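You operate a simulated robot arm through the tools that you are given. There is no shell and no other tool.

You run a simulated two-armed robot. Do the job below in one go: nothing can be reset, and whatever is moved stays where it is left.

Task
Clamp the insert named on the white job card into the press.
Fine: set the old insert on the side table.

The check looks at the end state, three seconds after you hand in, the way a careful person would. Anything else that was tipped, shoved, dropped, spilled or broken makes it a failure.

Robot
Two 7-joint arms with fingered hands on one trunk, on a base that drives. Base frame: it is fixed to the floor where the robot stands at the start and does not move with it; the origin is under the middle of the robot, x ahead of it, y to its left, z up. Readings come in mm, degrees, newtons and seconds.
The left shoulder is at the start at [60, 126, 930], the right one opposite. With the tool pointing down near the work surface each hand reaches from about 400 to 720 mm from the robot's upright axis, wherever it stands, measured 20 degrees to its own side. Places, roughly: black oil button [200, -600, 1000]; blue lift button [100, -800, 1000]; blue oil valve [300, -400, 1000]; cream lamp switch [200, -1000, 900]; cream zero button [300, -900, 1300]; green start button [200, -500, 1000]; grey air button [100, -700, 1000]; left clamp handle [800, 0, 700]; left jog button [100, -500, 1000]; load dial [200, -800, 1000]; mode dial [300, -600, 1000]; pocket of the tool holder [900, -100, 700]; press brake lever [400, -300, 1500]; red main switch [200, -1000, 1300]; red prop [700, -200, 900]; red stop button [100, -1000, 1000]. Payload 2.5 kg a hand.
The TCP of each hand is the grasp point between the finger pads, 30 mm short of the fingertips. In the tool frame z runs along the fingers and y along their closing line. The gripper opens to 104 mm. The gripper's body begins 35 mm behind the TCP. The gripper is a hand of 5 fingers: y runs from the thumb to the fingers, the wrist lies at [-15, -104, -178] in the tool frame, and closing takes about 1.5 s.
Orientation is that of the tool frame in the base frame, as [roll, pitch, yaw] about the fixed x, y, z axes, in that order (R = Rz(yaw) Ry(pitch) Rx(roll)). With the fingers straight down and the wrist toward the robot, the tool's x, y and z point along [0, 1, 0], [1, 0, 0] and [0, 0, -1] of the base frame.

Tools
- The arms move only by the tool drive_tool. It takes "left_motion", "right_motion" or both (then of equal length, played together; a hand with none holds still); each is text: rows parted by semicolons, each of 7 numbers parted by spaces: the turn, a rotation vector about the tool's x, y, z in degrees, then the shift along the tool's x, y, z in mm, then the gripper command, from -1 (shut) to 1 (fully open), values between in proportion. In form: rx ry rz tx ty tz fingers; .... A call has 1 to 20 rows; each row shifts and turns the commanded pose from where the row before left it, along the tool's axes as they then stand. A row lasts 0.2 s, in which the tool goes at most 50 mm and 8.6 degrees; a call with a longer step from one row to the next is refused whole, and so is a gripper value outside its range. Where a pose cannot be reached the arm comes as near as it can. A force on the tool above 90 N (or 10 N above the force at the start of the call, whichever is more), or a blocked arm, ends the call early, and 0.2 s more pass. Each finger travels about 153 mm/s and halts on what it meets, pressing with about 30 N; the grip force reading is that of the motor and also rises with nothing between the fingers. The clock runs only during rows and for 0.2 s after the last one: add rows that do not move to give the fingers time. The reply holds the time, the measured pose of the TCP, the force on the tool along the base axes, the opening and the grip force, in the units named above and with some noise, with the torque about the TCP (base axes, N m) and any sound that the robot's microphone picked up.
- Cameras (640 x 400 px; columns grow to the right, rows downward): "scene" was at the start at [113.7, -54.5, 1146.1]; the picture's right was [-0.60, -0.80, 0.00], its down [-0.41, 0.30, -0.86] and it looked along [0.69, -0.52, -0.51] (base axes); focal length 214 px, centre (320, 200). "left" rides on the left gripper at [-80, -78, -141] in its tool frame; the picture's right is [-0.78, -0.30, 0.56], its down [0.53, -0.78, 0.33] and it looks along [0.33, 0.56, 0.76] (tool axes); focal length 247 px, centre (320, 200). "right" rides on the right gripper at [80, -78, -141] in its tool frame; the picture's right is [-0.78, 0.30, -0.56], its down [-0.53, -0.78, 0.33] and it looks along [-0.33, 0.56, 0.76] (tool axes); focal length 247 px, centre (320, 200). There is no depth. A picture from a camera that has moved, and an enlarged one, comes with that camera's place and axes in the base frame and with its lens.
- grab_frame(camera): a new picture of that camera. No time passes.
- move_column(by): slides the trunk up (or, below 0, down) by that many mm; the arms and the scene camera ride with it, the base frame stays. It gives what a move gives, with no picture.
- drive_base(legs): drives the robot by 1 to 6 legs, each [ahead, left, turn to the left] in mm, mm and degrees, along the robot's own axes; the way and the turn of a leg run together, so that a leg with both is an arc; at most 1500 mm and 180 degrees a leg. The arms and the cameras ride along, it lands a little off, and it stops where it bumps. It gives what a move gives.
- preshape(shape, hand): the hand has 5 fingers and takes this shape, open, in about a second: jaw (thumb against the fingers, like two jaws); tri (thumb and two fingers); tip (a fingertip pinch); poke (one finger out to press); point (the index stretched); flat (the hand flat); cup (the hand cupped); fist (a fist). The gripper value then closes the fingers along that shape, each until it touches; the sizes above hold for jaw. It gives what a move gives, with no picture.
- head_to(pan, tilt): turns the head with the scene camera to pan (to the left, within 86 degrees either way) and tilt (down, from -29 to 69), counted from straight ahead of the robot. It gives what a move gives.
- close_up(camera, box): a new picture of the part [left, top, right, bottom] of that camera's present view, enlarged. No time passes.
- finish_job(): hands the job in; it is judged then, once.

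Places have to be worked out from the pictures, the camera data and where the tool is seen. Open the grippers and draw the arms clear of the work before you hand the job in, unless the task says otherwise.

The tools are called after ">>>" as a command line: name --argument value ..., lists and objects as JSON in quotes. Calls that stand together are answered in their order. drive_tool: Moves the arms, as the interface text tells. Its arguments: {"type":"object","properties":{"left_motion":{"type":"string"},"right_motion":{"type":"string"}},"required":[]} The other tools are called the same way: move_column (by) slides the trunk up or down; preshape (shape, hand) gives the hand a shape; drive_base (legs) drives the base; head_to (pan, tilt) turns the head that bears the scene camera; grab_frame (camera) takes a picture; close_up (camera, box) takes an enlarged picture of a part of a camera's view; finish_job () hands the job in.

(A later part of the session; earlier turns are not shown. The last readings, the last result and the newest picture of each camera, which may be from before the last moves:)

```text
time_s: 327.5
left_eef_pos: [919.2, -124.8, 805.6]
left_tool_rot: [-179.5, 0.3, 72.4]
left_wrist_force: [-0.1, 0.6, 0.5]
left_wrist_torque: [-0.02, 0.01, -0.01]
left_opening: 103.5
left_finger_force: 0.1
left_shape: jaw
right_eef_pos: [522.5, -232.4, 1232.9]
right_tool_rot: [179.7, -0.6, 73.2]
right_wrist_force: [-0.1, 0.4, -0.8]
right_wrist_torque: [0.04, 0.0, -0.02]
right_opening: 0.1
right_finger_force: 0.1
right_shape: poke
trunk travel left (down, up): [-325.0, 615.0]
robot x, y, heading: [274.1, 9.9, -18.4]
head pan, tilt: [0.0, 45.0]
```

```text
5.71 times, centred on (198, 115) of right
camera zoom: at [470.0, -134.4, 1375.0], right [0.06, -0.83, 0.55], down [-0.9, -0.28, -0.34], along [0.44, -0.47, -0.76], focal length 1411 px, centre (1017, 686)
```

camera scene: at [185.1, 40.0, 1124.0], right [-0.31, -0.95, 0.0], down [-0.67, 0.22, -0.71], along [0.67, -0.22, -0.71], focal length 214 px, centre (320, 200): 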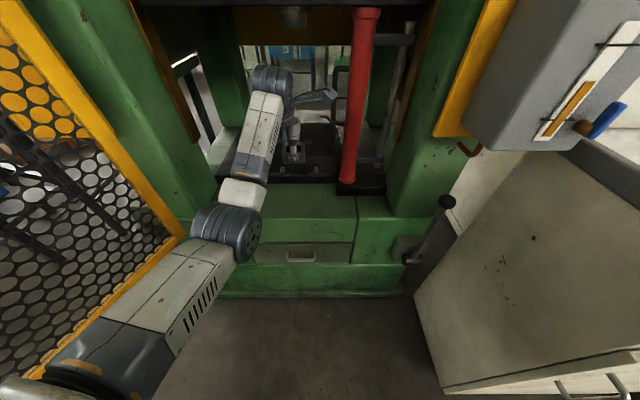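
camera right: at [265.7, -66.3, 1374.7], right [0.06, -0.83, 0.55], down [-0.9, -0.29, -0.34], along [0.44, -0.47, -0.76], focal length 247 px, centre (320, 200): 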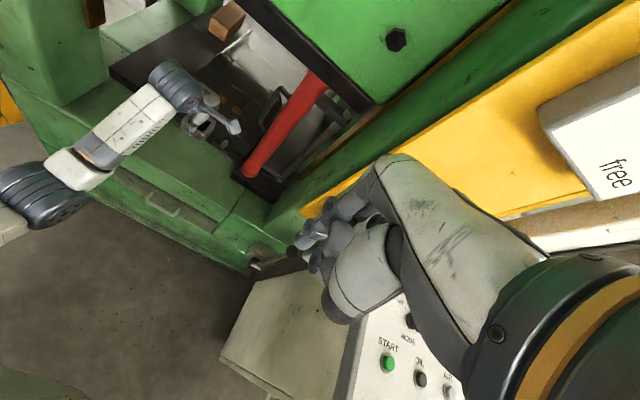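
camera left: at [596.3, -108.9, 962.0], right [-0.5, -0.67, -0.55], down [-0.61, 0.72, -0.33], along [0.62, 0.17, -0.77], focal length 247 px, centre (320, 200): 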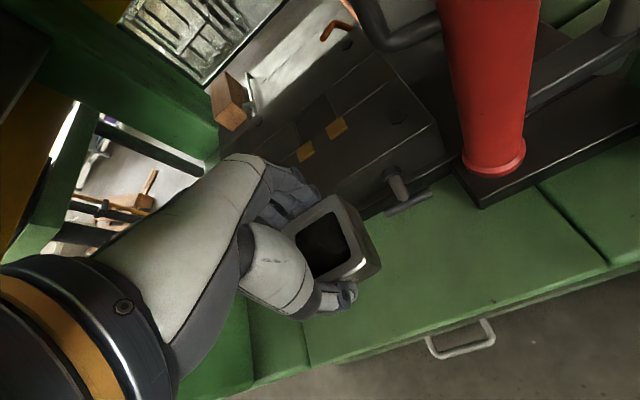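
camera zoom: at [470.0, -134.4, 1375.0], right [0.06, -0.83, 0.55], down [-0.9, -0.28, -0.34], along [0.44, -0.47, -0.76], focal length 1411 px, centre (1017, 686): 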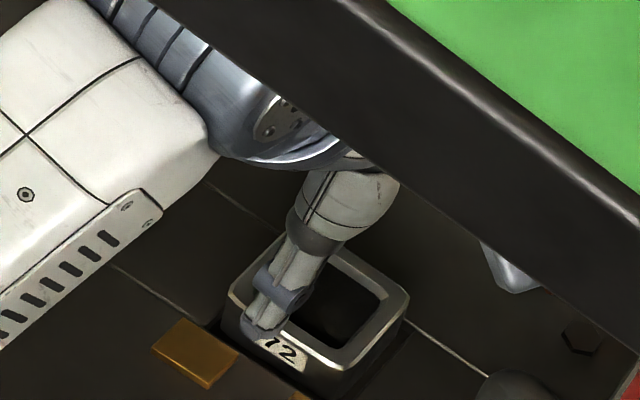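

Insert 72 is seated in the pocket, label toward me. Next I close the clamps, beginning with the left bar using the left index. I back out 130 mm and raise the trunk in steps while keeping the hand below the ram.

>>> drive_base --legs '[[-130, 0, 0]]'

>>> move_column --by 60

>>> drive_tool --left_motion "0 0 0 0 -20 20 1; 0 0 0 0 -20 20 1; 0 0 0 0 -15 20 1"

>>> move_column --by 60

>>> drive_tool --left_motion "0 0 0 10 0 20 1; 0 0 0 10 0 20 1; 0 0 0 10 0 20 1"

>>> grab_frame --camera "scene"

>>> grab_frame --camera "left"

```text
time_s: 328.8
left_eef_pos: [795.8, -82.8, 805.6]
left_tool_rot: [-179.4, 0.3, 72.2]
left_wrist_force: [0.3, 0.1, 0.0]
left_wrist_torque: [0.02, -0.03, 0.03]
left_opening: 103.7
left_finger_force: 0.0
left_shape: jaw
right_eef_pos: [398.9, -191.7, 1232.7]
right_tool_rot: [179.7, -0.6, 73.3]
right_wrist_force: [-0.5, 0.0, 0.0]
right_wrist_torque: [-0.01, 0.01, 0.0]
right_opening: 0.0
right_finger_force: 0.2
right_shape: poke
trunk travel left (down, up): [-325.0, 615.0]
robot x, y, heading: [148.7, 49.2, -18.5]
head pan, tilt: [0.0, 45.0]
```

```text
time_s: 329.8
left_eef_pos: [794.6, -84.2, 865.7]
left_tool_rot: [-179.4, 0.2, 72.3]
left_wrist_force: [0.1, 0.2, 0.6]
left_wrist_torque: [-0.01, 0.01, -0.02]
left_opening: 103.6
left_finger_force: 0.1
left_shape: jaw
right_eef_pos: [398.0, -190.9, 1291.9]
right_tool_rot: [179.7, -0.6, 73.2]
right_wrist_force: [0.1, 0.1, 0.3]
right_wrist_torque: [-0.02, -0.01, -0.01]
right_opening: 0.0
right_finger_force: 0.0
right_shape: poke
trunk travel left (down, up): [-385.0, 555.0]
robot x, y, heading: [147.5, 50.1, -18.3]
head pan, tilt: [0.0, 45.0]
```

```text
time_s: 330.6
left_eef_pos: [743.5, -66.3, 805.5]
left_tool_rot: [-179.5, 0.2, 72.3]
left_wrist_force: [-0.5, 0.0, -0.1]
left_wrist_torque: [0.0, -0.01, 0.0]
left_opening: 103.4
left_finger_force: 0.1
left_shape: jaw
right_eef_pos: [399.3, -191.4, 1292.8]
right_tool_rot: [179.6, -0.6, 73.2]
right_wrist_force: [0.0, 0.4, 0.3]
right_wrist_torque: [-0.02, 0.06, 0.02]
right_opening: 0.0
right_finger_force: 0.0
right_shape: poke
trunk travel left (down, up): [-385.0, 555.0]
robot x, y, heading: [148.6, 53.7, -18.2]
head pan, tilt: [0.0, 45.0]
```

```text
time_s: 331.6
left_eef_pos: [741.5, -65.5, 866.4]
left_tool_rot: [-179.6, 0.1, 72.2]
left_wrist_force: [-0.4, 0.2, 0.3]
left_wrist_torque: [-0.02, 0.02, 0.0]
left_opening: 103.6
left_finger_force: 0.1
left_shape: jaw
right_eef_pos: [398.3, -190.4, 1352.2]
right_tool_rot: [179.8, -0.5, 73.2]
right_wrist_force: [-0.4, 0.4, 0.0]
right_wrist_torque: [-0.03, 0.01, 0.0]
right_opening: 0.2
right_finger_force: 0.1
right_shape: poke
trunk travel left (down, up): [-445.0, 495.0]
robot x, y, heading: [153.8, 47.5, -18.5]
head pan, tilt: [0.0, 45.0]
```

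```text
time_s: 332.4
left_eef_pos: [752.8, -36.2, 805.5]
left_tool_rot: [-179.5, 0.3, 72.2]
left_wrist_force: [0.2, -0.7, -0.8]
left_wrist_torque: [-0.02, -0.01, 0.03]
left_opening: 103.7
left_finger_force: 0.0
left_shape: jaw
right_eef_pos: [398.6, -191.1, 1352.5]
right_tool_rot: [179.7, -0.6, 73.2]
right_wrist_force: [0.6, -0.4, -0.2]
right_wrist_torque: [0.02, 0.01, 0.02]
right_opening: 0.0
right_finger_force: 0.1
right_shape: poke
trunk travel left (down, up): [-445.0, 495.0]
robot x, y, heading: [152.0, 51.6, -18.5]
head pan, tilt: [0.0, 45.0]
```

```text
taken
camera scene: at [266.5, 12.9, 1244.2], right [-0.31, -0.95, 0.0], down [-0.67, 0.22, -0.71], along [0.67, -0.22, -0.71], focal length 214 px, centre (320, 200)
```

scene: 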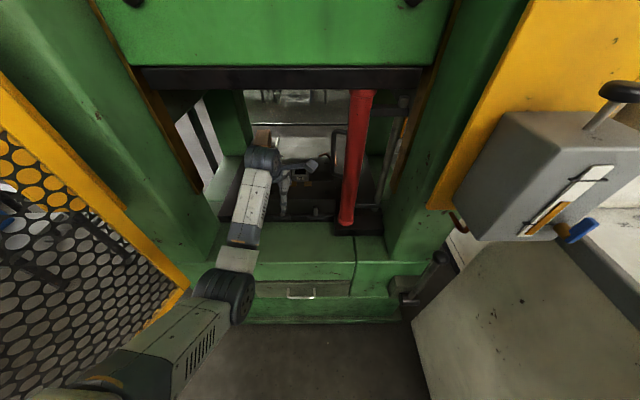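

```text
taken
camera left: at [654.0, -90.3, 947.5], right [-0.52, -0.65, -0.55], down [-0.58, 0.75, -0.33], along [0.62, 0.15, -0.77], focal length 247 px, centre (320, 200)
```

left: 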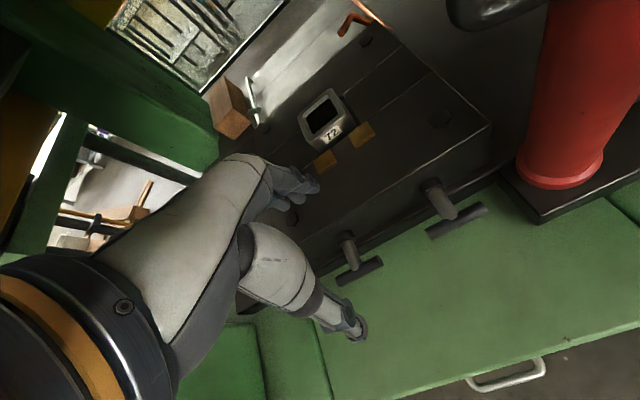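

View is good: insert 72 in pocket, both bars horizontal. I form the poke shape and press down the right end of the left T-bar.

>>> preshape --hand "left" --shape "poke"

>>> drive_tool --left_motion "0 0 0 0 0 25 -1; 0 0 0 0 0 25 -1; 0 0 0 0 0 20 -1"

>>> close_up --camera "left" --box '[240, 160, 432, 280]'

>>> close_up --camera "scene" --box '[250, 150, 346, 230]'

```text
time_s: 333.3
left_eef_pos: [753.4, -36.8, 806.2]
left_tool_rot: [-179.4, 0.3, 72.3]
left_wrist_force: [1.4, 0.2, -0.3]
left_wrist_torque: [0.05, 0.01, -0.01]
left_opening: 0.0
left_finger_force: 0.1
left_shape: poke
right_eef_pos: [399.8, -191.5, 1352.8]
right_tool_rot: [179.7, -0.6, 73.2]
right_wrist_force: [0.0, 0.4, 0.5]
right_wrist_torque: [0.01, -0.01, 0.02]
right_opening: 0.1
right_finger_force: 0.0
right_shape: poke
trunk travel left (down, up): [-445.0, 495.0]
robot x, y, heading: [151.5, 49.5, -18.4]
head pan, tilt: [0.0, 45.0]
```

```text
time_s: 334.1
left_eef_pos: [750.4, -37.8, 735.8]
left_tool_rot: [-179.4, 0.1, 72.3]
left_wrist_force: [1.0, -0.5, 0.1]
left_wrist_torque: [0.01, 0.01, 0.0]
left_opening: 0.1
left_finger_force: 0.0
left_shape: poke
right_eef_pos: [398.5, -190.7, 1352.2]
right_tool_rot: [179.6, -0.7, 73.2]
right_wrist_force: [0.2, -0.1, 1.0]
right_wrist_torque: [-0.01, -0.03, -0.01]
right_opening: 0.2
right_finger_force: 0.0
right_shape: poke
trunk travel left (down, up): [-445.0, 495.0]
robot x, y, heading: [153.5, 53.3, -18.2]
head pan, tilt: [0.0, 45.0]
```

```text
3.33 times, centred on (336, 220) of left
camera zoom: at [652.3, -91.0, 877.3], right [-0.52, -0.65, -0.55], down [-0.58, 0.75, -0.33], along [0.62, 0.15, -0.77], focal length 823 px, centre (267, 133)
```

zoom: 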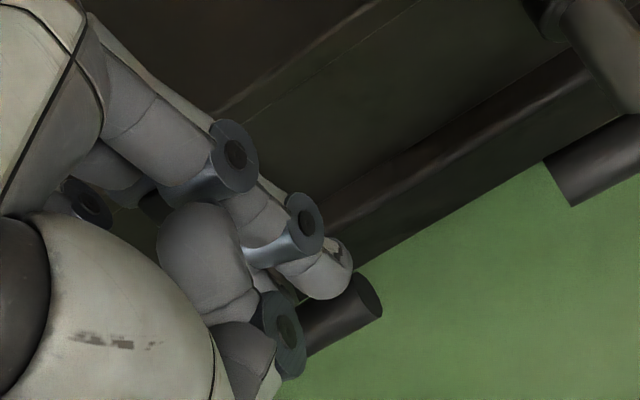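

```text
5.00 times, centred on (298, 190) of scene
camera zoom: at [266.5, 12.8, 1244.1], right [-0.31, -0.95, 0.0], down [-0.67, 0.22, -0.71], along [0.67, -0.22, -0.71], focal length 1072 px, centre (430, 250)
```

zoom: 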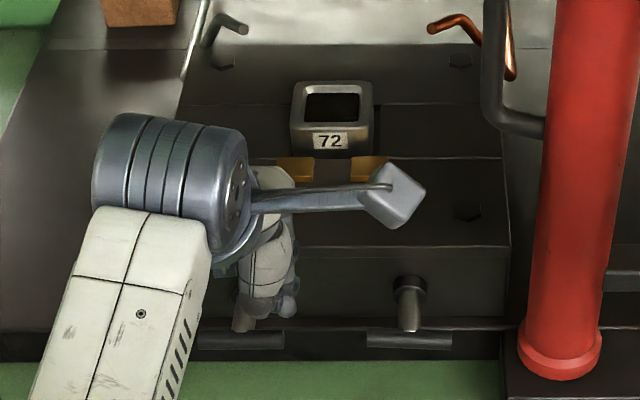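

The tip is right at the bar's end and slightly in front. I shift 9 mm left and 5 mm ahead, then press down.

>>> drive_tool --left_motion "0 0 0 9 5 0 -1; 0 0 0 0 0 6 -1; 0 0 0 0 0 6 -1; 0 0 0 0 0 5 -1; 0 0 0 0 0 5 -1; 0 0 0 0 0 5 -1"

>>> close_up --camera "left" --box '[240, 160, 432, 280]'

>>> close_up --camera "scene" --box '[250, 150, 346, 230]'

```text
time_s: 335.5
left_eef_pos: [758.8, -31.1, 711.4]
left_tool_rot: [-179.8, 0.3, 72.3]
left_wrist_force: [1.3, -0.7, 6.4]
left_wrist_torque: [0.03, -0.03, 0.02]
left_opening: 0.3
left_finger_force: 0.0
left_shape: poke
right_eef_pos: [397.7, -191.6, 1353.3]
right_tool_rot: [179.7, -0.7, 73.1]
right_wrist_force: [0.8, 0.1, 0.6]
right_wrist_torque: [-0.01, 0.03, 0.01]
right_opening: 0.0
right_finger_force: 0.0
right_shape: poke
trunk travel left (down, up): [-445.0, 495.0]
robot x, y, heading: [147.9, 50.7, -18.7]
head pan, tilt: [0.0, 45.0]
```

```text
3.33 times, centred on (336, 220) of left
camera zoom: at [660.1, -84.5, 852.2], right [-0.52, -0.65, -0.55], down [-0.58, 0.75, -0.33], along [0.63, 0.15, -0.76], focal length 823 px, centre (267, 133)
```

zoom: 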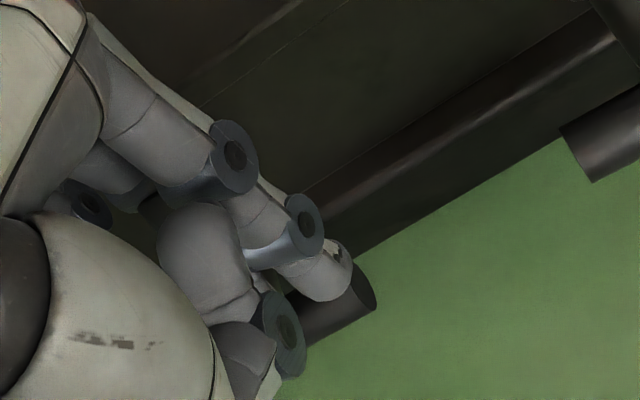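

```text
5.00 times, centred on (298, 190) of scene
camera zoom: at [265.8, 12.9, 1244.4], right [-0.31, -0.95, 0.0], down [-0.67, 0.22, -0.71], along [0.67, -0.22, -0.71], focal length 1072 px, centre (430, 250)
```

zoom: 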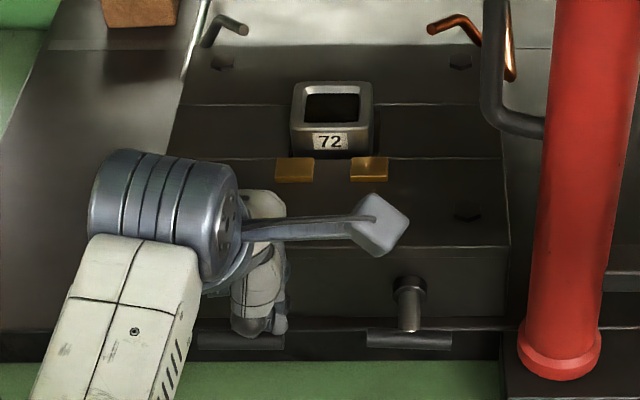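

Contact with the bar (6 N). I press further down.

>>> drive_tool --left_motion "0 0 0 0 0 4 -1; 0 0 0 0 0 4 -1; 0 0 0 0 0 4 -1; 0 0 0 0 0 4 -1"

>>> close_up --camera "left" --box '[240, 160, 432, 280]'

>>> close_up --camera "scene" --box '[250, 150, 346, 230]'

```text
time_s: 336.5
left_eef_pos: [757.0, -31.8, 696.2]
left_tool_rot: [-180.0, 0.3, 72.0]
left_wrist_force: [-2.0, -8.5, 17.5]
left_wrist_torque: [0.11, -0.06, 0.0]
left_opening: 0.0
left_finger_force: 0.1
left_shape: poke
right_eef_pos: [397.9, -191.4, 1353.0]
right_tool_rot: [179.6, -0.6, 73.2]
right_wrist_force: [-0.5, 0.1, -0.6]
right_wrist_torque: [-0.01, 0.01, 0.0]
right_opening: 0.0
right_finger_force: 0.1
right_shape: poke
trunk travel left (down, up): [-445.0, 495.0]
robot x, y, heading: [149.5, 51.7, -18.3]
head pan, tilt: [0.0, 45.0]
```

```text
3.33 times, centred on (336, 220) of left
camera zoom: at [658.1, -85.7, 837.2], right [-0.52, -0.65, -0.55], down [-0.58, 0.75, -0.33], along [0.63, 0.14, -0.76], focal length 823 px, centre (267, 133)
```

zoom: 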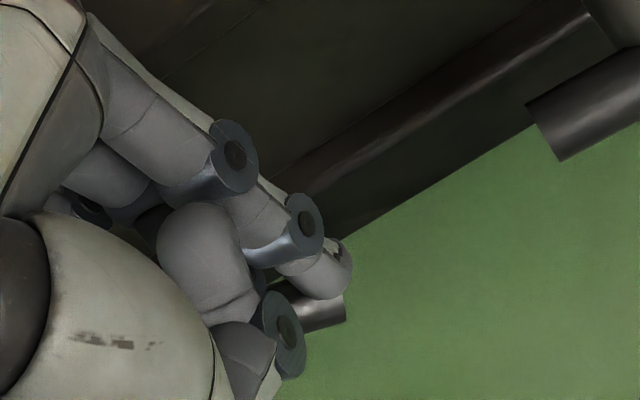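

```text
5.00 times, centred on (298, 190) of scene
camera zoom: at [264.5, 12.5, 1244.5], right [-0.32, -0.95, 0.0], down [-0.67, 0.22, -0.71], along [0.67, -0.22, -0.71], focal length 1072 px, centre (430, 250)
```

zoom: 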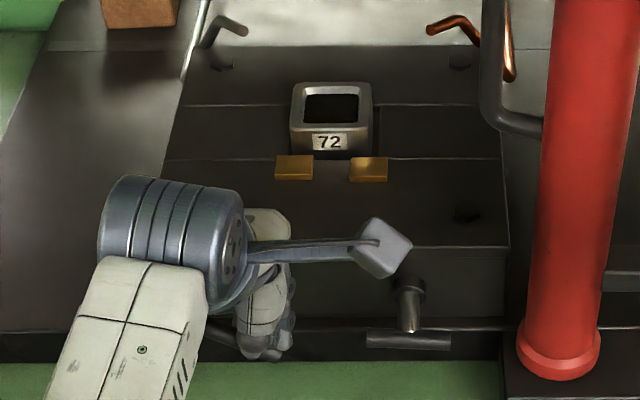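

The bar is turning. I continue pressing down with a slight leftward motion.

>>> drive_tool --left_motion "0 0 0 0 0 4 -1; 0 0 0 1 0 4 -1; 0 0 0 1 0 4 -1; 0 0 0 2 0 3 -1"

>>> close_up --camera "left" --box '[240, 160, 432, 280]'

>>> close_up --camera "scene" --box '[250, 150, 346, 230]'

```text
time_s: 337.5
left_eef_pos: [758.0, -37.6, 687.2]
left_tool_rot: [179.2, 0.9, 71.8]
left_wrist_force: [-9.5, -27.9, 28.3]
left_wrist_torque: [0.37, 0.02, 0.06]
left_opening: 0.0
left_finger_force: 0.1
left_shape: poke
right_eef_pos: [394.9, -192.6, 1352.7]
right_tool_rot: [179.6, -0.8, 73.1]
right_wrist_force: [-0.1, -0.3, -0.9]
right_wrist_torque: [0.03, 0.03, 0.0]
right_opening: 0.0
right_finger_force: 0.1
right_shape: poke
trunk travel left (down, up): [-445.0, 495.0]
robot x, y, heading: [149.2, 48.4, -18.3]
head pan, tilt: [0.0, 45.0]
```

```text
3.33 times, centred on (336, 220) of left
camera zoom: at [657.3, -87.0, 828.4], right [-0.52, -0.66, -0.55], down [-0.57, 0.74, -0.35], along [0.64, 0.13, -0.76], focal length 823 px, centre (267, 133)
```

zoom: 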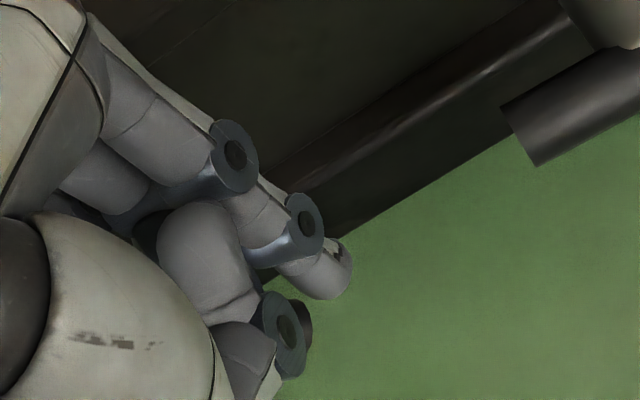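

```text
5.00 times, centred on (298, 190) of scene
camera zoom: at [262.9, 11.2, 1244.7], right [-0.32, -0.95, 0.0], down [-0.67, 0.22, -0.71], along [0.67, -0.22, -0.7], focal length 1072 px, centre (430, 250)
```

zoom: 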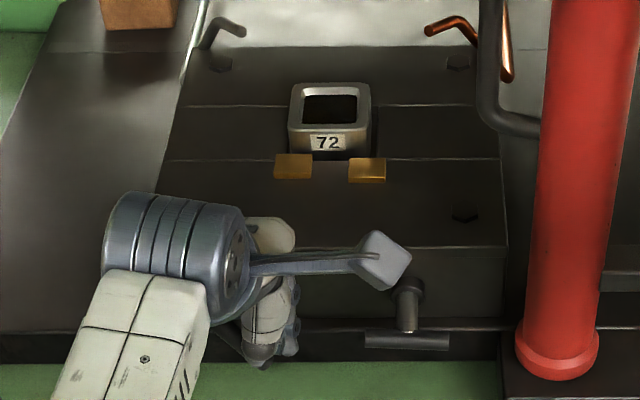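

The bar is roughly at 45°, and its rising left end now meets my curled fingers. I lift off, go round to its left, and will push the raised end to the right.

>>> drive_tool --left_motion "0 0 0 -3 0 -15 -1; 0.8 -0.8 0 -2 0 -25 -1; 0 0 0 0 0 -30 -1; 0 0 0 25 0 -10 -1; 0 0 0 25 0 0 -1; 0 0 0 25 0 0 -1; 0 0 0 5 0 0 -1; 0 0 0 0 0 0 -1"

>>> close_up --camera "left" --box '[240, 140, 496, 300]'

>>> close_up --camera "scene" --box '[230, 150, 346, 230]'

```text
time_s: 339.3
left_eef_pos: [782.1, 44.6, 757.4]
left_tool_rot: [-178.7, 1.0, 72.1]
left_wrist_force: [-0.2, -0.1, 0.6]
left_wrist_torque: [-0.01, 0.02, 0.01]
left_opening: 0.0
left_finger_force: 0.0
left_shape: poke
right_eef_pos: [399.6, -191.1, 1352.7]
right_tool_rot: [179.7, -0.6, 73.2]
right_wrist_force: [0.1, -0.8, 0.0]
right_wrist_torque: [0.02, 0.03, -0.04]
right_opening: 0.0
right_finger_force: 0.1
right_shape: poke
trunk travel left (down, up): [-445.0, 495.0]
robot x, y, heading: [151.5, 48.7, -18.4]
head pan, tilt: [0.0, 45.0]
```

```text
2.50 times, centred on (368, 220) of left
camera zoom: at [686.7, -7.4, 900.5], right [-0.53, -0.65, -0.54], down [-0.59, 0.74, -0.32], along [0.61, 0.14, -0.78], focal length 617 px, centre (200, 150)
```

zoom: 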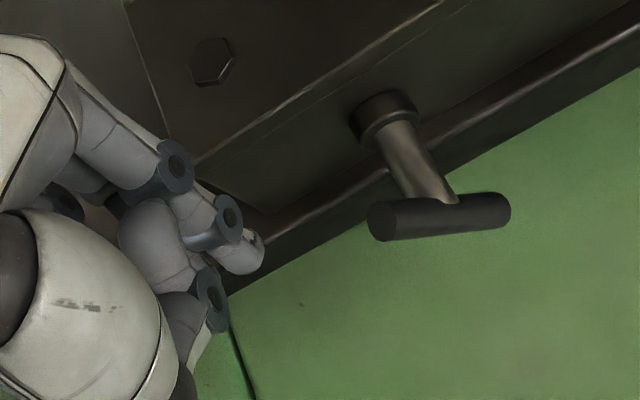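

```text
5.00 times, centred on (288, 190) of scene
camera zoom: at [266.5, 12.8, 1244.1], right [-0.31, -0.95, 0.0], down [-0.67, 0.22, -0.71], along [0.67, -0.22, -0.71], focal length 1072 px, centre (480, 250)
```

zoom: 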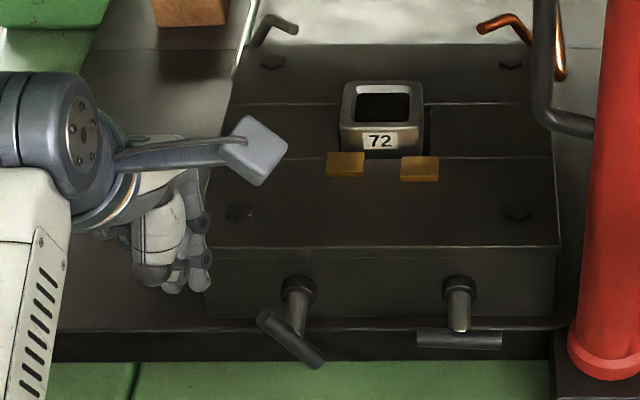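

The bar stands at about 45° with its raised end to the left, and the left pad has begun to advance. I lower the index left of it and push right until the stop.

>>> drive_tool --left_motion "-0.8 0.8 0 0 0 15 -1; 0 0 0 0 0 17 -1; 0 0 0 -6 0 0 -1; 0 0 0 -6 0 0 -1; 0 0 0 -6 0 0 -1; 0 0 0 -5 0 0 -1; 0 0 0 -5 0 0 -1; 0 0 0 -5 0 0 -1"

>>> close_up --camera "left" --box '[240, 140, 496, 300]'

>>> close_up --camera "scene" --box '[230, 150, 346, 230]'

```text
time_s: 341.1
left_eef_pos: [771.4, 15.1, 724.2]
left_tool_rot: [-179.6, 0.2, 72.2]
left_wrist_force: [1.6, 3.2, 1.7]
left_wrist_torque: [0.01, -0.03, 0.03]
left_opening: 0.0
left_finger_force: 0.2
left_shape: poke
right_eef_pos: [399.2, -190.0, 1353.4]
right_tool_rot: [179.6, -0.7, 73.2]
right_wrist_force: [0.2, -0.2, -0.4]
right_wrist_torque: [-0.01, 0.01, -0.03]
right_opening: 0.3
right_finger_force: 0.0
right_shape: poke
trunk travel left (down, up): [-445.0, 495.0]
robot x, y, heading: [154.1, 54.3, -18.3]
head pan, tilt: [0.0, 45.0]
```

```text
2.50 times, centred on (368, 220) of left
camera zoom: at [673.9, -39.7, 866.4], right [-0.52, -0.65, -0.55], down [-0.58, 0.75, -0.33], along [0.62, 0.15, -0.77], focal length 617 px, centre (200, 150)
```

zoom: 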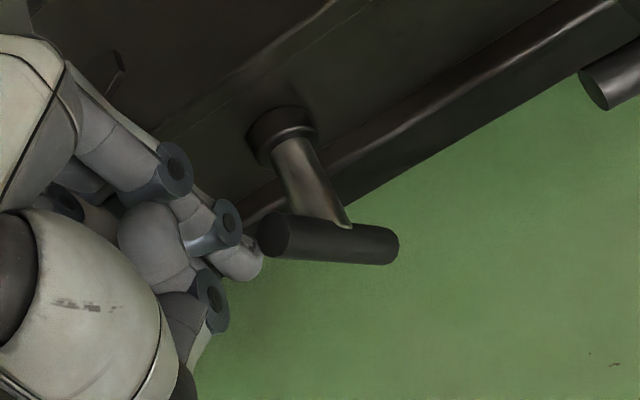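

```text
5.00 times, centred on (288, 190) of scene
camera zoom: at [266.4, 13.0, 1244.2], right [-0.31, -0.95, 0.0], down [-0.67, 0.22, -0.71], along [0.67, -0.22, -0.71], focal length 1072 px, centre (480, 250)
```

zoom: 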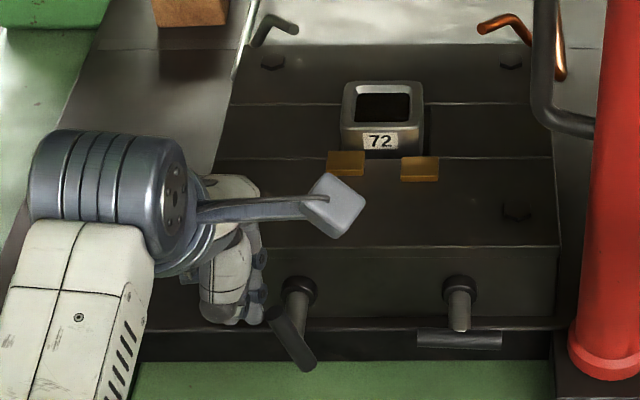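

It keeps turning upright. I push on in small steps to the stop.

>>> drive_tool --left_motion "0 0 0 -4 0 0 -1; 0 0 0 -4 0 0 -1; 0 0 0 -4 0 0 -1; 0 0 0 -3 0 0 -1"

>>> close_up --camera "left" --box '[240, 140, 496, 300]'

>>> close_up --camera "scene" --box '[230, 150, 346, 230]'

```text
time_s: 342.1
left_eef_pos: [769.6, 2.5, 723.7]
left_tool_rot: [-179.7, -0.2, 72.6]
left_wrist_force: [9.4, 17.5, 1.8]
left_wrist_torque: [0.32, -0.16, 0.01]
left_opening: 0.0
left_finger_force: 0.2
left_shape: poke
right_eef_pos: [399.3, -188.5, 1353.8]
right_tool_rot: [179.7, -0.5, 73.1]
right_wrist_force: [0.7, -0.7, 0.8]
right_wrist_torque: [-0.02, -0.01, 0.01]
right_opening: 0.0
right_finger_force: 0.1
right_shape: poke
trunk travel left (down, up): [-445.0, 495.0]
robot x, y, heading: [152.6, 51.7, -18.4]
head pan, tilt: [0.0, 45.0]
```

```text
2.50 times, centred on (368, 220) of left
camera zoom: at [671.3, -50.8, 865.1], right [-0.52, -0.65, -0.56], down [-0.58, 0.74, -0.32], along [0.63, 0.16, -0.76], focal length 617 px, centre (200, 150)
```

zoom: 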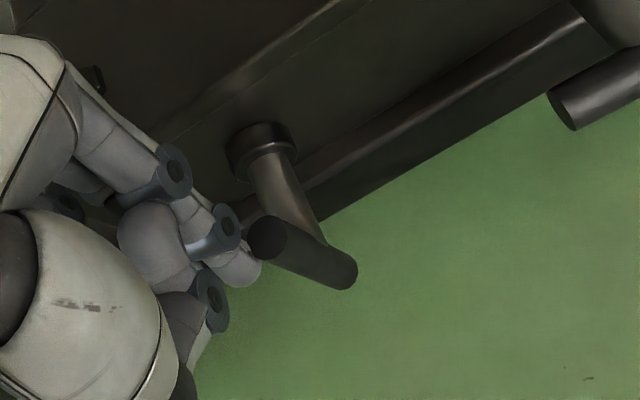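

```text
5.00 times, centred on (288, 190) of scene
camera zoom: at [267.1, 14.3, 1244.1], right [-0.31, -0.95, 0.0], down [-0.67, 0.22, -0.71], along [0.67, -0.22, -0.71], focal length 1072 px, centre (480, 250)
```

zoom: 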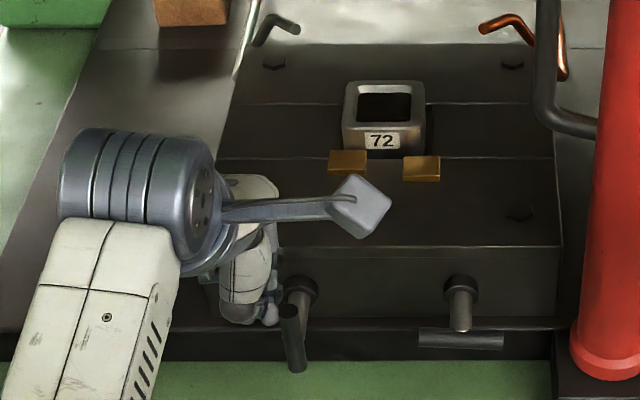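

Force is building (18 N): the pad begins to clamp. I push a bit further toward vertical.

>>> drive_tool --left_motion "0 0 0 -3 0 0 -1; 0 0 0 -3 0 0 -1; 0 0 0 0 0 0 -1"

>>> close_up --camera "scene" --box '[230, 150, 346, 230]'

>>> close_up --camera "left" --box '[240, 140, 496, 300]'

```text
time_s: 342.9
left_eef_pos: [768.7, 3.1, 723.5]
left_tool_rot: [-179.6, -0.7, 72.9]
left_wrist_force: [14.3, 29.2, 0.8]
left_wrist_torque: [0.54, -0.3, -0.06]
left_opening: 0.3
left_finger_force: 0.0
left_shape: poke
right_eef_pos: [401.2, -189.3, 1353.4]
right_tool_rot: [179.7, -0.5, 73.2]
right_wrist_force: [-0.7, 0.4, 0.0]
right_wrist_torque: [0.0, -0.01, -0.02]
right_opening: 0.0
right_finger_force: 0.0
right_shape: poke
trunk travel left (down, up): [-445.0, 495.0]
robot x, y, heading: [149.2, 51.1, -18.2]
head pan, tilt: [0.0, 45.0]
```

```text
5.00 times, centred on (288, 190) of scene
camera zoom: at [267.4, 14.9, 1244.1], right [-0.31, -0.95, 0.0], down [-0.67, 0.22, -0.71], along [0.67, -0.22, -0.71], focal length 1072 px, centre (480, 250)
```

zoom: 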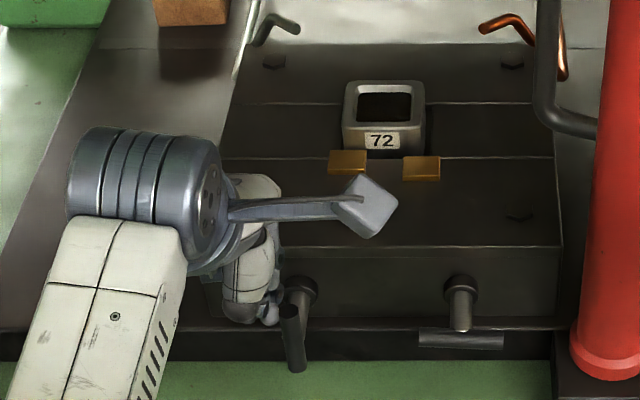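

```text
2.50 times, centred on (368, 220) of left
camera zoom: at [671.5, -53.9, 864.1], right [-0.51, -0.65, -0.57], down [-0.59, 0.74, -0.32], along [0.63, 0.17, -0.76], focal length 617 px, centre (200, 150)
```

zoom: 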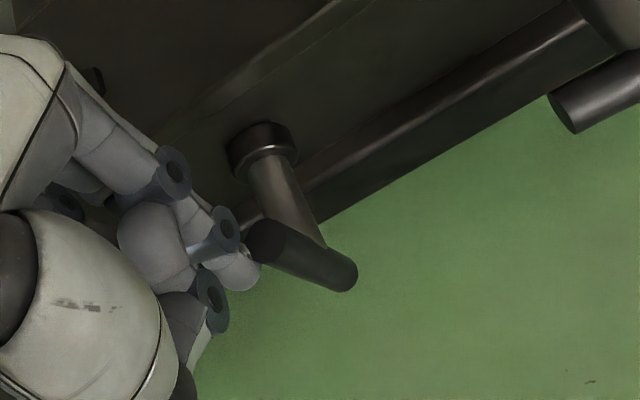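

The left bar is vertical at its stop again (29 N, no further motion) and its pad is forward at the insert. I move the left finger away and up, then back out to change the right arm's posture.

>>> drive_tool --left_motion "0 0 0 8 0 0 -1; 0 0 0 12 0 0 -1; 0 0 0 10 0 -15 -1; 0 0 0 0 0 -30 -1; 0 0 0 0 0 -30 -1; 0 0 0 0 0 0 -1"

>>> close_up --camera "scene" --box '[230, 130, 390, 230]'

>>> drive_base --legs '[[-300, 0, 0]]'

>>> move_column --by 80

```text
time_s: 344.3
left_eef_pos: [776.2, 21.3, 799.2]
left_tool_rot: [-179.5, 0.2, 72.2]
left_wrist_force: [0.2, 0.0, -0.9]
left_wrist_torque: [0.02, 0.01, 0.02]
left_opening: 0.0
left_finger_force: 0.0
left_shape: poke
right_eef_pos: [398.6, -190.9, 1353.8]
right_tool_rot: [179.7, -0.6, 73.2]
right_wrist_force: [-0.7, 0.1, 0.5]
right_wrist_torque: [-0.01, 0.0, 0.01]
right_opening: 0.0
right_finger_force: 0.0
right_shape: poke
trunk travel left (down, up): [-445.0, 495.0]
robot x, y, heading: [150.4, 53.5, -18.4]
head pan, tilt: [0.0, 45.0]
```

```text
4.00 times, centred on (310, 180) of scene
camera zoom: at [266.5, 12.9, 1244.1], right [-0.31, -0.95, 0.0], down [-0.67, 0.22, -0.71], along [0.67, -0.22, -0.71], focal length 858 px, centre (360, 280)
```

zoom: 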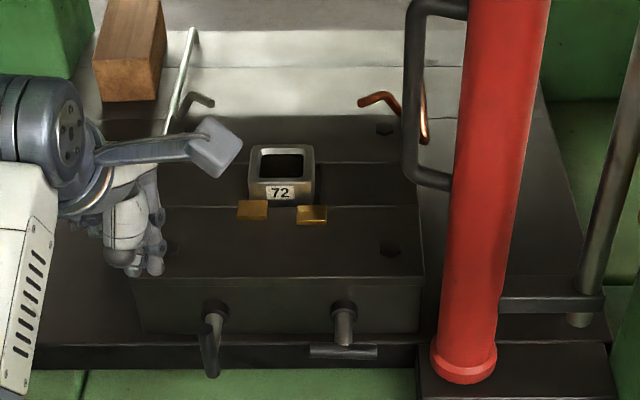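

```text
time_s: 346.4
left_eef_pos: [493.9, 116.6, 799.7]
left_tool_rot: [-179.6, 0.3, 72.4]
left_wrist_force: [0.4, 0.2, 0.7]
left_wrist_torque: [0.01, 0.02, 0.01]
left_opening: 0.3
left_finger_force: 0.0
left_shape: poke
right_eef_pos: [117.1, -97.2, 1353.9]
right_tool_rot: [179.7, -0.6, 73.2]
right_wrist_force: [0.4, -0.3, -0.5]
right_wrist_torque: [0.01, -0.03, -0.01]
right_opening: 0.3
right_finger_force: 0.1
right_shape: poke
trunk travel left (down, up): [-445.0, 495.0]
robot x, y, heading: [-134.2, 145.2, -18.2]
head pan, tilt: [0.0, 45.0]
```

```text
time_s: 347.5
left_eef_pos: [492.6, 116.5, 877.9]
left_tool_rot: [-179.5, 0.2, 72.3]
left_wrist_force: [-0.1, -0.4, 0.3]
left_wrist_torque: [0.0, -0.03, 0.03]
left_opening: 0.0
left_finger_force: 0.2
left_shape: poke
right_eef_pos: [117.0, -97.6, 1432.4]
right_tool_rot: [179.8, -0.6, 73.1]
right_wrist_force: [0.0, -0.7, -0.5]
right_wrist_torque: [-0.04, 0.0, 0.01]
right_opening: 0.1
right_finger_force: 0.1
right_shape: poke
trunk travel left (down, up): [-525.0, 415.0]
robot x, y, heading: [-135.0, 145.0, -18.5]
head pan, tilt: [0.0, 45.0]
```

I bring the right arm down and then forward here in free space, and draw the left hand back a little, as in the earlier working posture.

>>> drive_tool --right_motion "0 0 0 0 6 45 -1; 0 0 0 0 6 45 -1; 0 0 0 0 6 45 -1; 0 0 0 0 6 45 -1; 0 0 0 0 6 45 -1; 0 0 0 0 6 45 -1; 0 0 0 0 6 45 -1; 0 0 0 0 6 45 -1; 0 0 0 0 6 45 -1; 0 0 0 0 6 45 -1; 0 0 0 0 6 45 -1; 0 0 0 0 6 45 -1; 0 0 0 0 6 45 -1; 0 0 0 0 0 45 -1" --left_motion "0 0 0 -4 -8 7 -1; 0 0 0 -4 -8 7 -1; 0 0 0 -4 -8 7 -1; 0 0 0 -4 -8 7 -1; 0 0 0 -4 -8 7 -1; 0 0 0 -4 -8 7 -1; 0 0 0 -4 -8 7 -1; 0 0 0 -4 -8 7 -1; 0 0 0 -4 -8 7 -1; 0 0 0 -4 -8 7 -1; 0 0 0 0 0 0 -1; 0 0 0 0 0 0 -1; 0 0 0 0 0 0 -1; 0 0 0 0 0 0 -1"

>>> drive_tool --right_motion "0 0 0 12 25 0 -1; 0 0 0 12 25 0 -1; 0 0 0 12 25 0 -1; 0 0 0 12 25 0 -1; 0 0 0 12 25 0 -1; 0 0 0 12 25 0 -1; 0 0 0 12 25 0 -1; 0 0 0 12 25 0 -1; 0 0 0 0 0 0 -1"

>>> grab_frame --camera "scene"

```text
time_s: 350.5
left_eef_pos: [404.9, 103.6, 808.5]
left_tool_rot: [-179.4, 0.2, 72.3]
left_wrist_force: [0.0, -0.6, 0.7]
left_wrist_torque: [0.03, -0.01, 0.0]
left_opening: 0.0
left_finger_force: 0.0
left_shape: poke
right_eef_pos: [196.0, -114.8, 803.8]
right_tool_rot: [179.7, -0.6, 73.3]
right_wrist_force: [-0.3, 1.2, -0.8]
right_wrist_torque: [0.01, -0.03, 0.0]
right_opening: 0.0
right_finger_force: 0.0
right_shape: poke
trunk travel left (down, up): [-525.0, 415.0]
robot x, y, heading: [-129.7, 146.6, -18.3]
head pan, tilt: [0.0, 45.0]
```

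```text
time_s: 352.5
left_eef_pos: [402.7, 102.8, 809.1]
left_tool_rot: [-179.5, 0.2, 72.3]
left_wrist_force: [1.0, 0.3, 0.6]
left_wrist_torque: [-0.03, -0.03, -0.01]
left_opening: 0.1
left_finger_force: 0.0
left_shape: poke
right_eef_pos: [415.6, -81.0, 804.7]
right_tool_rot: [179.8, -0.6, 73.3]
right_wrist_force: [-0.2, 0.3, -0.5]
right_wrist_torque: [0.05, -0.04, -0.03]
right_opening: 0.0
right_finger_force: 0.2
right_shape: poke
trunk travel left (down, up): [-525.0, 415.0]
robot x, y, heading: [-136.2, 146.3, -18.3]
head pan, tilt: [0.0, 45.0]
```

```text
taken
camera scene: at [-16.3, 106.6, 1324.1], right [-0.31, -0.95, 0.0], down [-0.67, 0.22, -0.71], along [0.67, -0.22, -0.71], focal length 214 px, centre (320, 200)
```

scene: 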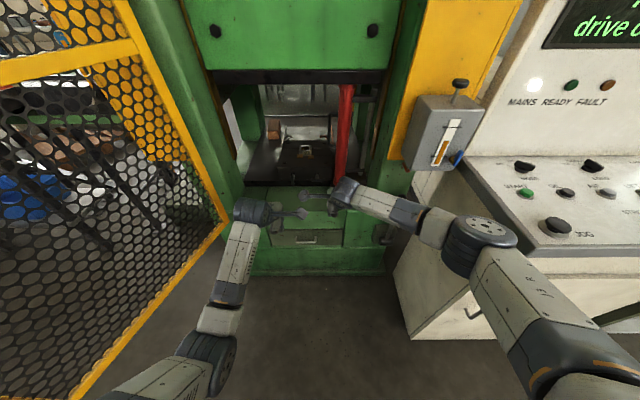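

Posture is fine. I pull the right hand back 45 mm, then shift left 54 mm and drive in 298 mm to the earlier working place.

>>> drive_tool --right_motion "0 0 0 8 -22 0 -1; 0 0 0 8 -23 0 -1; 0 0 0 0 0 0 -1"

>>> drive_base --legs '[[0, 54, 0], [298, 0, 0]]'

>>> grab_frame --camera "scene"

>>> grab_frame --camera "left"

>>> grab_frame --camera "right"

```text
time_s: 353.3
left_eef_pos: [403.6, 101.5, 809.3]
left_tool_rot: [-179.5, 0.1, 72.3]
left_wrist_force: [-0.5, 0.0, -0.5]
left_wrist_torque: [0.01, -0.02, 0.03]
left_opening: 0.1
left_finger_force: 0.0
left_shape: poke
right_eef_pos: [377.6, -51.2, 805.9]
right_tool_rot: [179.7, -0.6, 73.1]
right_wrist_force: [0.3, -0.6, 0.0]
right_wrist_torque: [0.0, 0.0, 0.01]
right_opening: 0.1
right_finger_force: 0.1
right_shape: poke
trunk travel left (down, up): [-525.0, 415.0]
robot x, y, heading: [-133.1, 144.4, -18.4]
head pan, tilt: [0.0, 45.0]
```

```text
time_s: 355.9
left_eef_pos: [704.1, 58.9, 809.2]
left_tool_rot: [-179.5, 0.2, 72.3]
left_wrist_force: [0.3, -0.3, -0.3]
left_wrist_torque: [0.02, 0.0, 0.01]
left_opening: 0.1
left_finger_force: 0.0
left_shape: poke
right_eef_pos: [677.1, -95.1, 805.8]
right_tool_rot: [179.8, -0.6, 73.2]
right_wrist_force: [0.5, 0.4, -0.4]
right_wrist_torque: [0.0, 0.0, 0.02]
right_opening: 0.0
right_finger_force: 0.1
right_shape: poke
trunk travel left (down, up): [-525.0, 415.0]
robot x, y, heading: [168.9, 105.0, -18.3]
head pan, tilt: [0.0, 45.0]
```

```text
taken
camera scene: at [284.2, 63.5, 1324.1], right [-0.31, -0.95, 0.0], down [-0.67, 0.22, -0.71], along [0.67, -0.22, -0.71], focal length 214 px, centre (320, 200)
```

scene: 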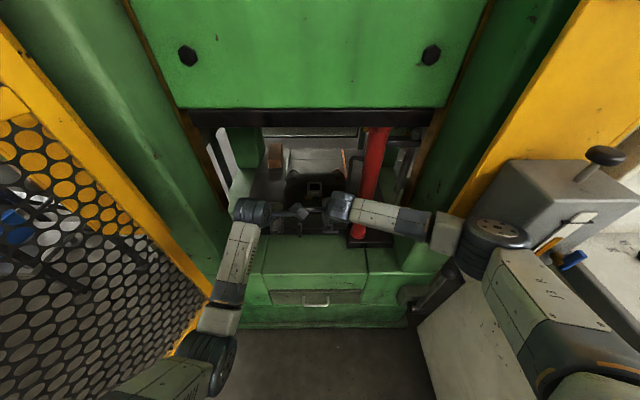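

```text
taken
camera left: at [606.5, 5.7, 951.0], right [-0.52, -0.65, -0.55], down [-0.58, 0.75, -0.33], along [0.62, 0.15, -0.77], focal length 247 px, centre (320, 200)
```

left: 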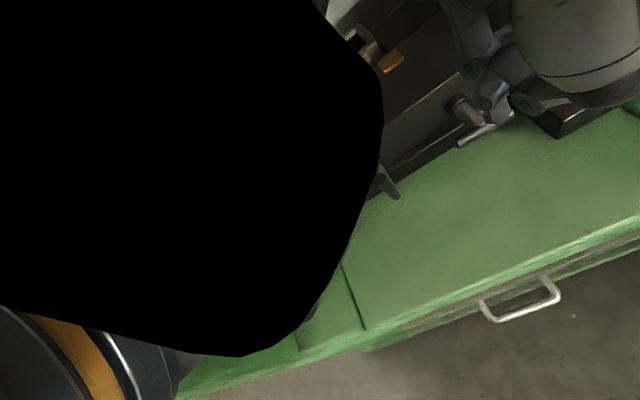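

```text
taken
camera right: at [624.7, 2.2, 946.7], right [0.06, -0.83, 0.55], down [-0.9, -0.28, -0.34], along [0.44, -0.47, -0.76], focal length 247 px, centre (320, 200)
```

right: 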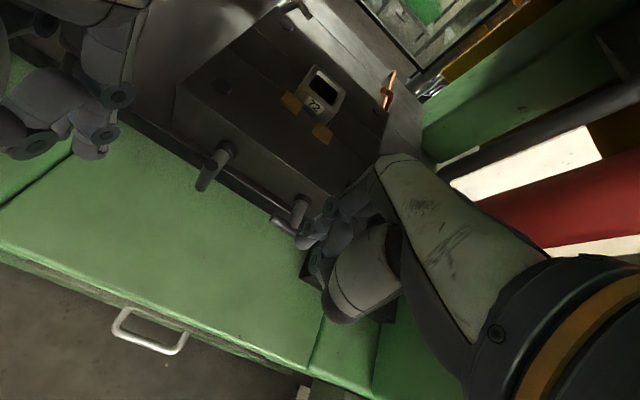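

The two wrist cameras almost touch. I move the left hand left 45 mm first, then turn the right hand clockwise as before.

>>> drive_tool --left_motion "0 0 0 20 0 0 -1; 0 0 0 25 0 0 -1; 0 0 0 0 0 0 -1"

>>> drive_tool --right_motion "0 0 8 0 0 0 -1; 0 0 8 0 0 0 -1; 0 0 8 0 0 0 -1; 0 0 8 0 0 0 -1; 0 0 0 0 0 0 -1"

>>> close_up --camera "left" --box '[340, 30, 640, 220]'

>>> grab_frame --camera "scene"

```text
time_s: 356.7
left_eef_pos: [718.0, 101.8, 808.6]
left_tool_rot: [-179.5, 0.2, 72.3]
left_wrist_force: [-0.4, 0.0, -0.5]
left_wrist_torque: [0.03, 0.0, 0.02]
left_opening: 0.0
left_finger_force: 0.0
left_shape: poke
right_eef_pos: [677.5, -94.0, 805.3]
right_tool_rot: [179.7, -0.6, 73.3]
right_wrist_force: [0.1, -0.3, -0.5]
right_wrist_torque: [0.01, 0.0, -0.03]
right_opening: 0.0
right_finger_force: 0.0
right_shape: poke
trunk travel left (down, up): [-525.0, 415.0]
robot x, y, heading: [165.2, 102.6, -18.4]
head pan, tilt: [0.0, 45.0]
```

```text
time_s: 357.9
left_eef_pos: [717.4, 101.3, 809.2]
left_tool_rot: [-179.5, 0.2, 72.3]
left_wrist_force: [-0.1, -0.9, -0.9]
left_wrist_torque: [0.04, 0.01, -0.02]
left_opening: 0.0
left_finger_force: 0.1
left_shape: poke
right_eef_pos: [677.2, -95.0, 803.3]
right_tool_rot: [-179.9, -0.6, 41.1]
right_wrist_force: [0.7, 0.3, -0.2]
right_wrist_torque: [0.02, 0.01, 0.02]
right_opening: 0.0
right_finger_force: 0.0
right_shape: poke
trunk travel left (down, up): [-525.0, 415.0]
robot x, y, heading: [168.1, 101.1, -18.4]
head pan, tilt: [0.0, 45.0]
```

```text
2.11 times, centred on (490, 125) of left
camera zoom: at [619.9, 48.0, 950.9], right [-0.52, -0.65, -0.55], down [-0.58, 0.75, -0.33], along [0.62, 0.15, -0.77], focal length 520 px, centre (-38, 358)
```

zoom: 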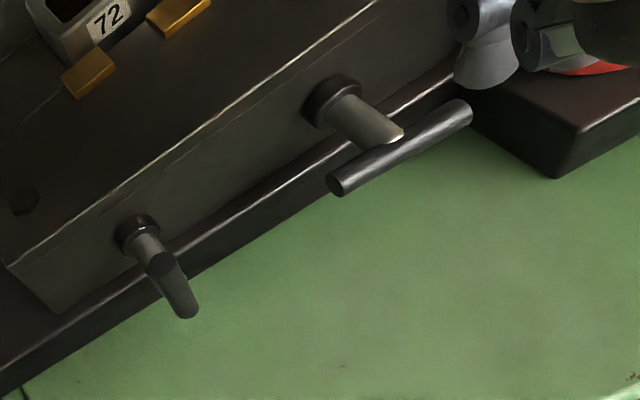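

```text
taken
camera scene: at [283.9, 63.6, 1324.1], right [-0.31, -0.95, 0.0], down [-0.67, 0.22, -0.71], along [0.67, -0.22, -0.71], focal length 214 px, centre (320, 200)
```

scene: 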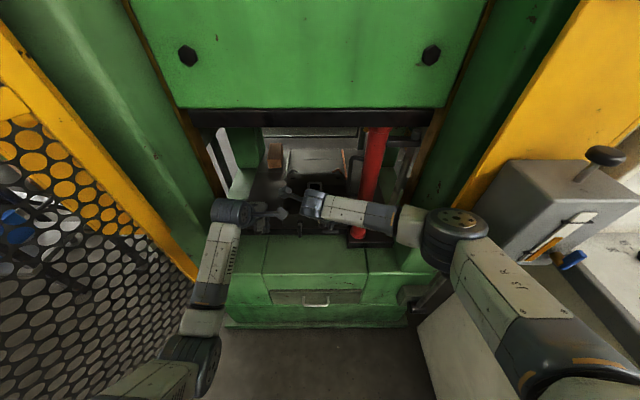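

The left camera gives a clear view of the right bar. I move the right index over its right end.

>>> drive_tool --right_motion "0 0 0 -2 22 0 -1; 0 0 0 -2 22 0 -1; 0 0 0 -1 21 0 -1; 0 0 0 0 0 20 -1; 0 0 0 0 0 20 -1; 0 0 0 0 0 15 -1"

>>> close_up --camera "left" --box '[340, 30, 640, 220]'

>>> close_up --camera "right" --box '[220, 160, 412, 280]'

```text
time_s: 359.3
left_eef_pos: [718.6, 102.3, 809.0]
left_tool_rot: [-179.5, 0.2, 72.3]
left_wrist_force: [-0.3, 0.3, 0.7]
left_wrist_torque: [-0.02, 0.0, -0.01]
left_opening: 0.0
left_finger_force: 0.0
left_shape: poke
right_eef_pos: [716.4, -146.7, 748.6]
right_tool_rot: [-179.8, -0.7, 41.2]
right_wrist_force: [0.3, 0.1, -0.4]
right_wrist_torque: [-0.01, 0.02, 0.0]
right_opening: 0.0
right_finger_force: 0.2
right_shape: poke
trunk travel left (down, up): [-525.0, 415.0]
robot x, y, heading: [169.6, 100.7, -18.0]
head pan, tilt: [0.0, 45.0]
```

```text
2.11 times, centred on (490, 125) of left
camera zoom: at [620.0, 48.1, 950.9], right [-0.52, -0.65, -0.55], down [-0.58, 0.75, -0.33], along [0.62, 0.15, -0.77], focal length 520 px, centre (-38, 358)
```

zoom: 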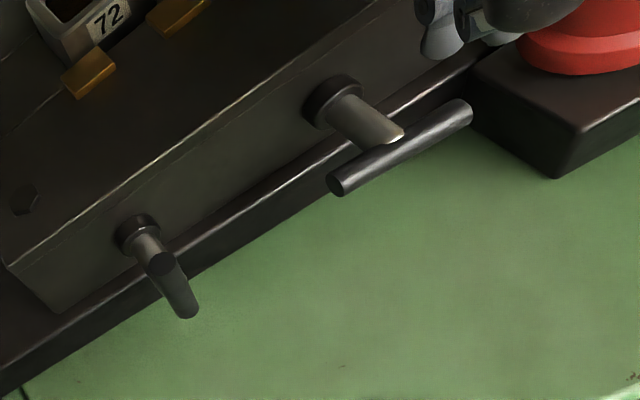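

```text
3.33 times, centred on (316, 220) of right
camera zoom: at [724.5, -36.7, 892.0], right [-0.39, -0.74, 0.55], down [-0.91, 0.23, -0.34], along [0.12, -0.63, -0.77], focal length 823 px, centre (333, 133)
```

zoom: 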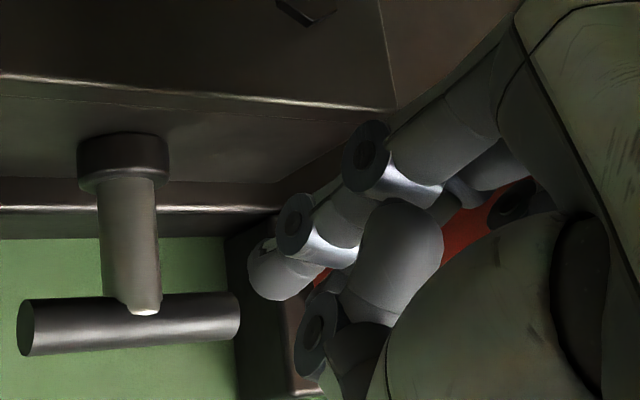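

The index will land about 13 mm right of the axis; I go 5 mm further right, then press down in steps.

>>> drive_tool --right_motion "0 0 0 -4 4 0 -1; 0 0 0 0 0 15 -1; 0 0 0 0 0 10 -1; 0 0 0 0 0 5 -1; 0 0 0 0 0 5 -1; 0 0 0 0 0 5 -1"

>>> close_up --camera "left" --box '[340, 30, 640, 220]'

>>> close_up --camera "right" --box '[220, 160, 412, 280]'

```text
time_s: 360.7
left_eef_pos: [718.8, 101.8, 809.3]
left_tool_rot: [-179.5, 0.3, 72.4]
left_wrist_force: [-0.3, -0.7, 0.5]
left_wrist_torque: [0.0, 0.0, -0.02]
left_opening: 0.1
left_finger_force: 0.0
left_shape: poke
right_eef_pos: [716.6, -152.8, 710.7]
right_tool_rot: [-179.9, -0.6, 41.3]
right_wrist_force: [-0.1, -0.6, -0.3]
right_wrist_torque: [0.0, 0.05, 0.0]
right_opening: 0.0
right_finger_force: 0.1
right_shape: poke
trunk travel left (down, up): [-525.0, 415.0]
robot x, y, heading: [168.2, 104.9, -18.5]
head pan, tilt: [0.0, 45.0]
```

```text
2.11 times, centred on (490, 125) of left
camera zoom: at [619.9, 48.1, 951.0], right [-0.52, -0.65, -0.55], down [-0.58, 0.75, -0.33], along [0.62, 0.15, -0.77], focal length 520 px, centre (-38, 358)
```

zoom: 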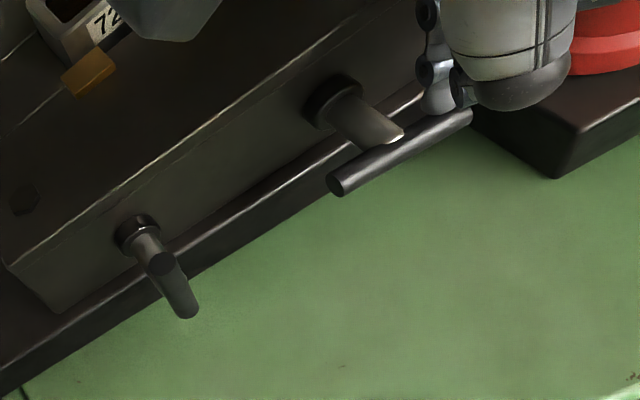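

```text
3.33 times, centred on (316, 220) of right
camera zoom: at [723.9, -42.3, 852.4], right [-0.39, -0.74, 0.55], down [-0.91, 0.23, -0.34], along [0.12, -0.63, -0.77], focal length 823 px, centre (333, 133)
```

zoom: 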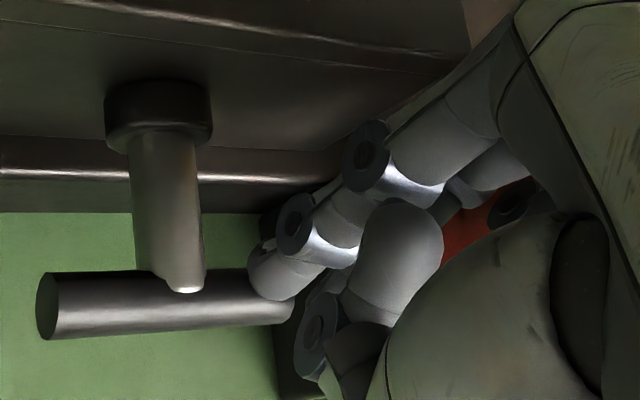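

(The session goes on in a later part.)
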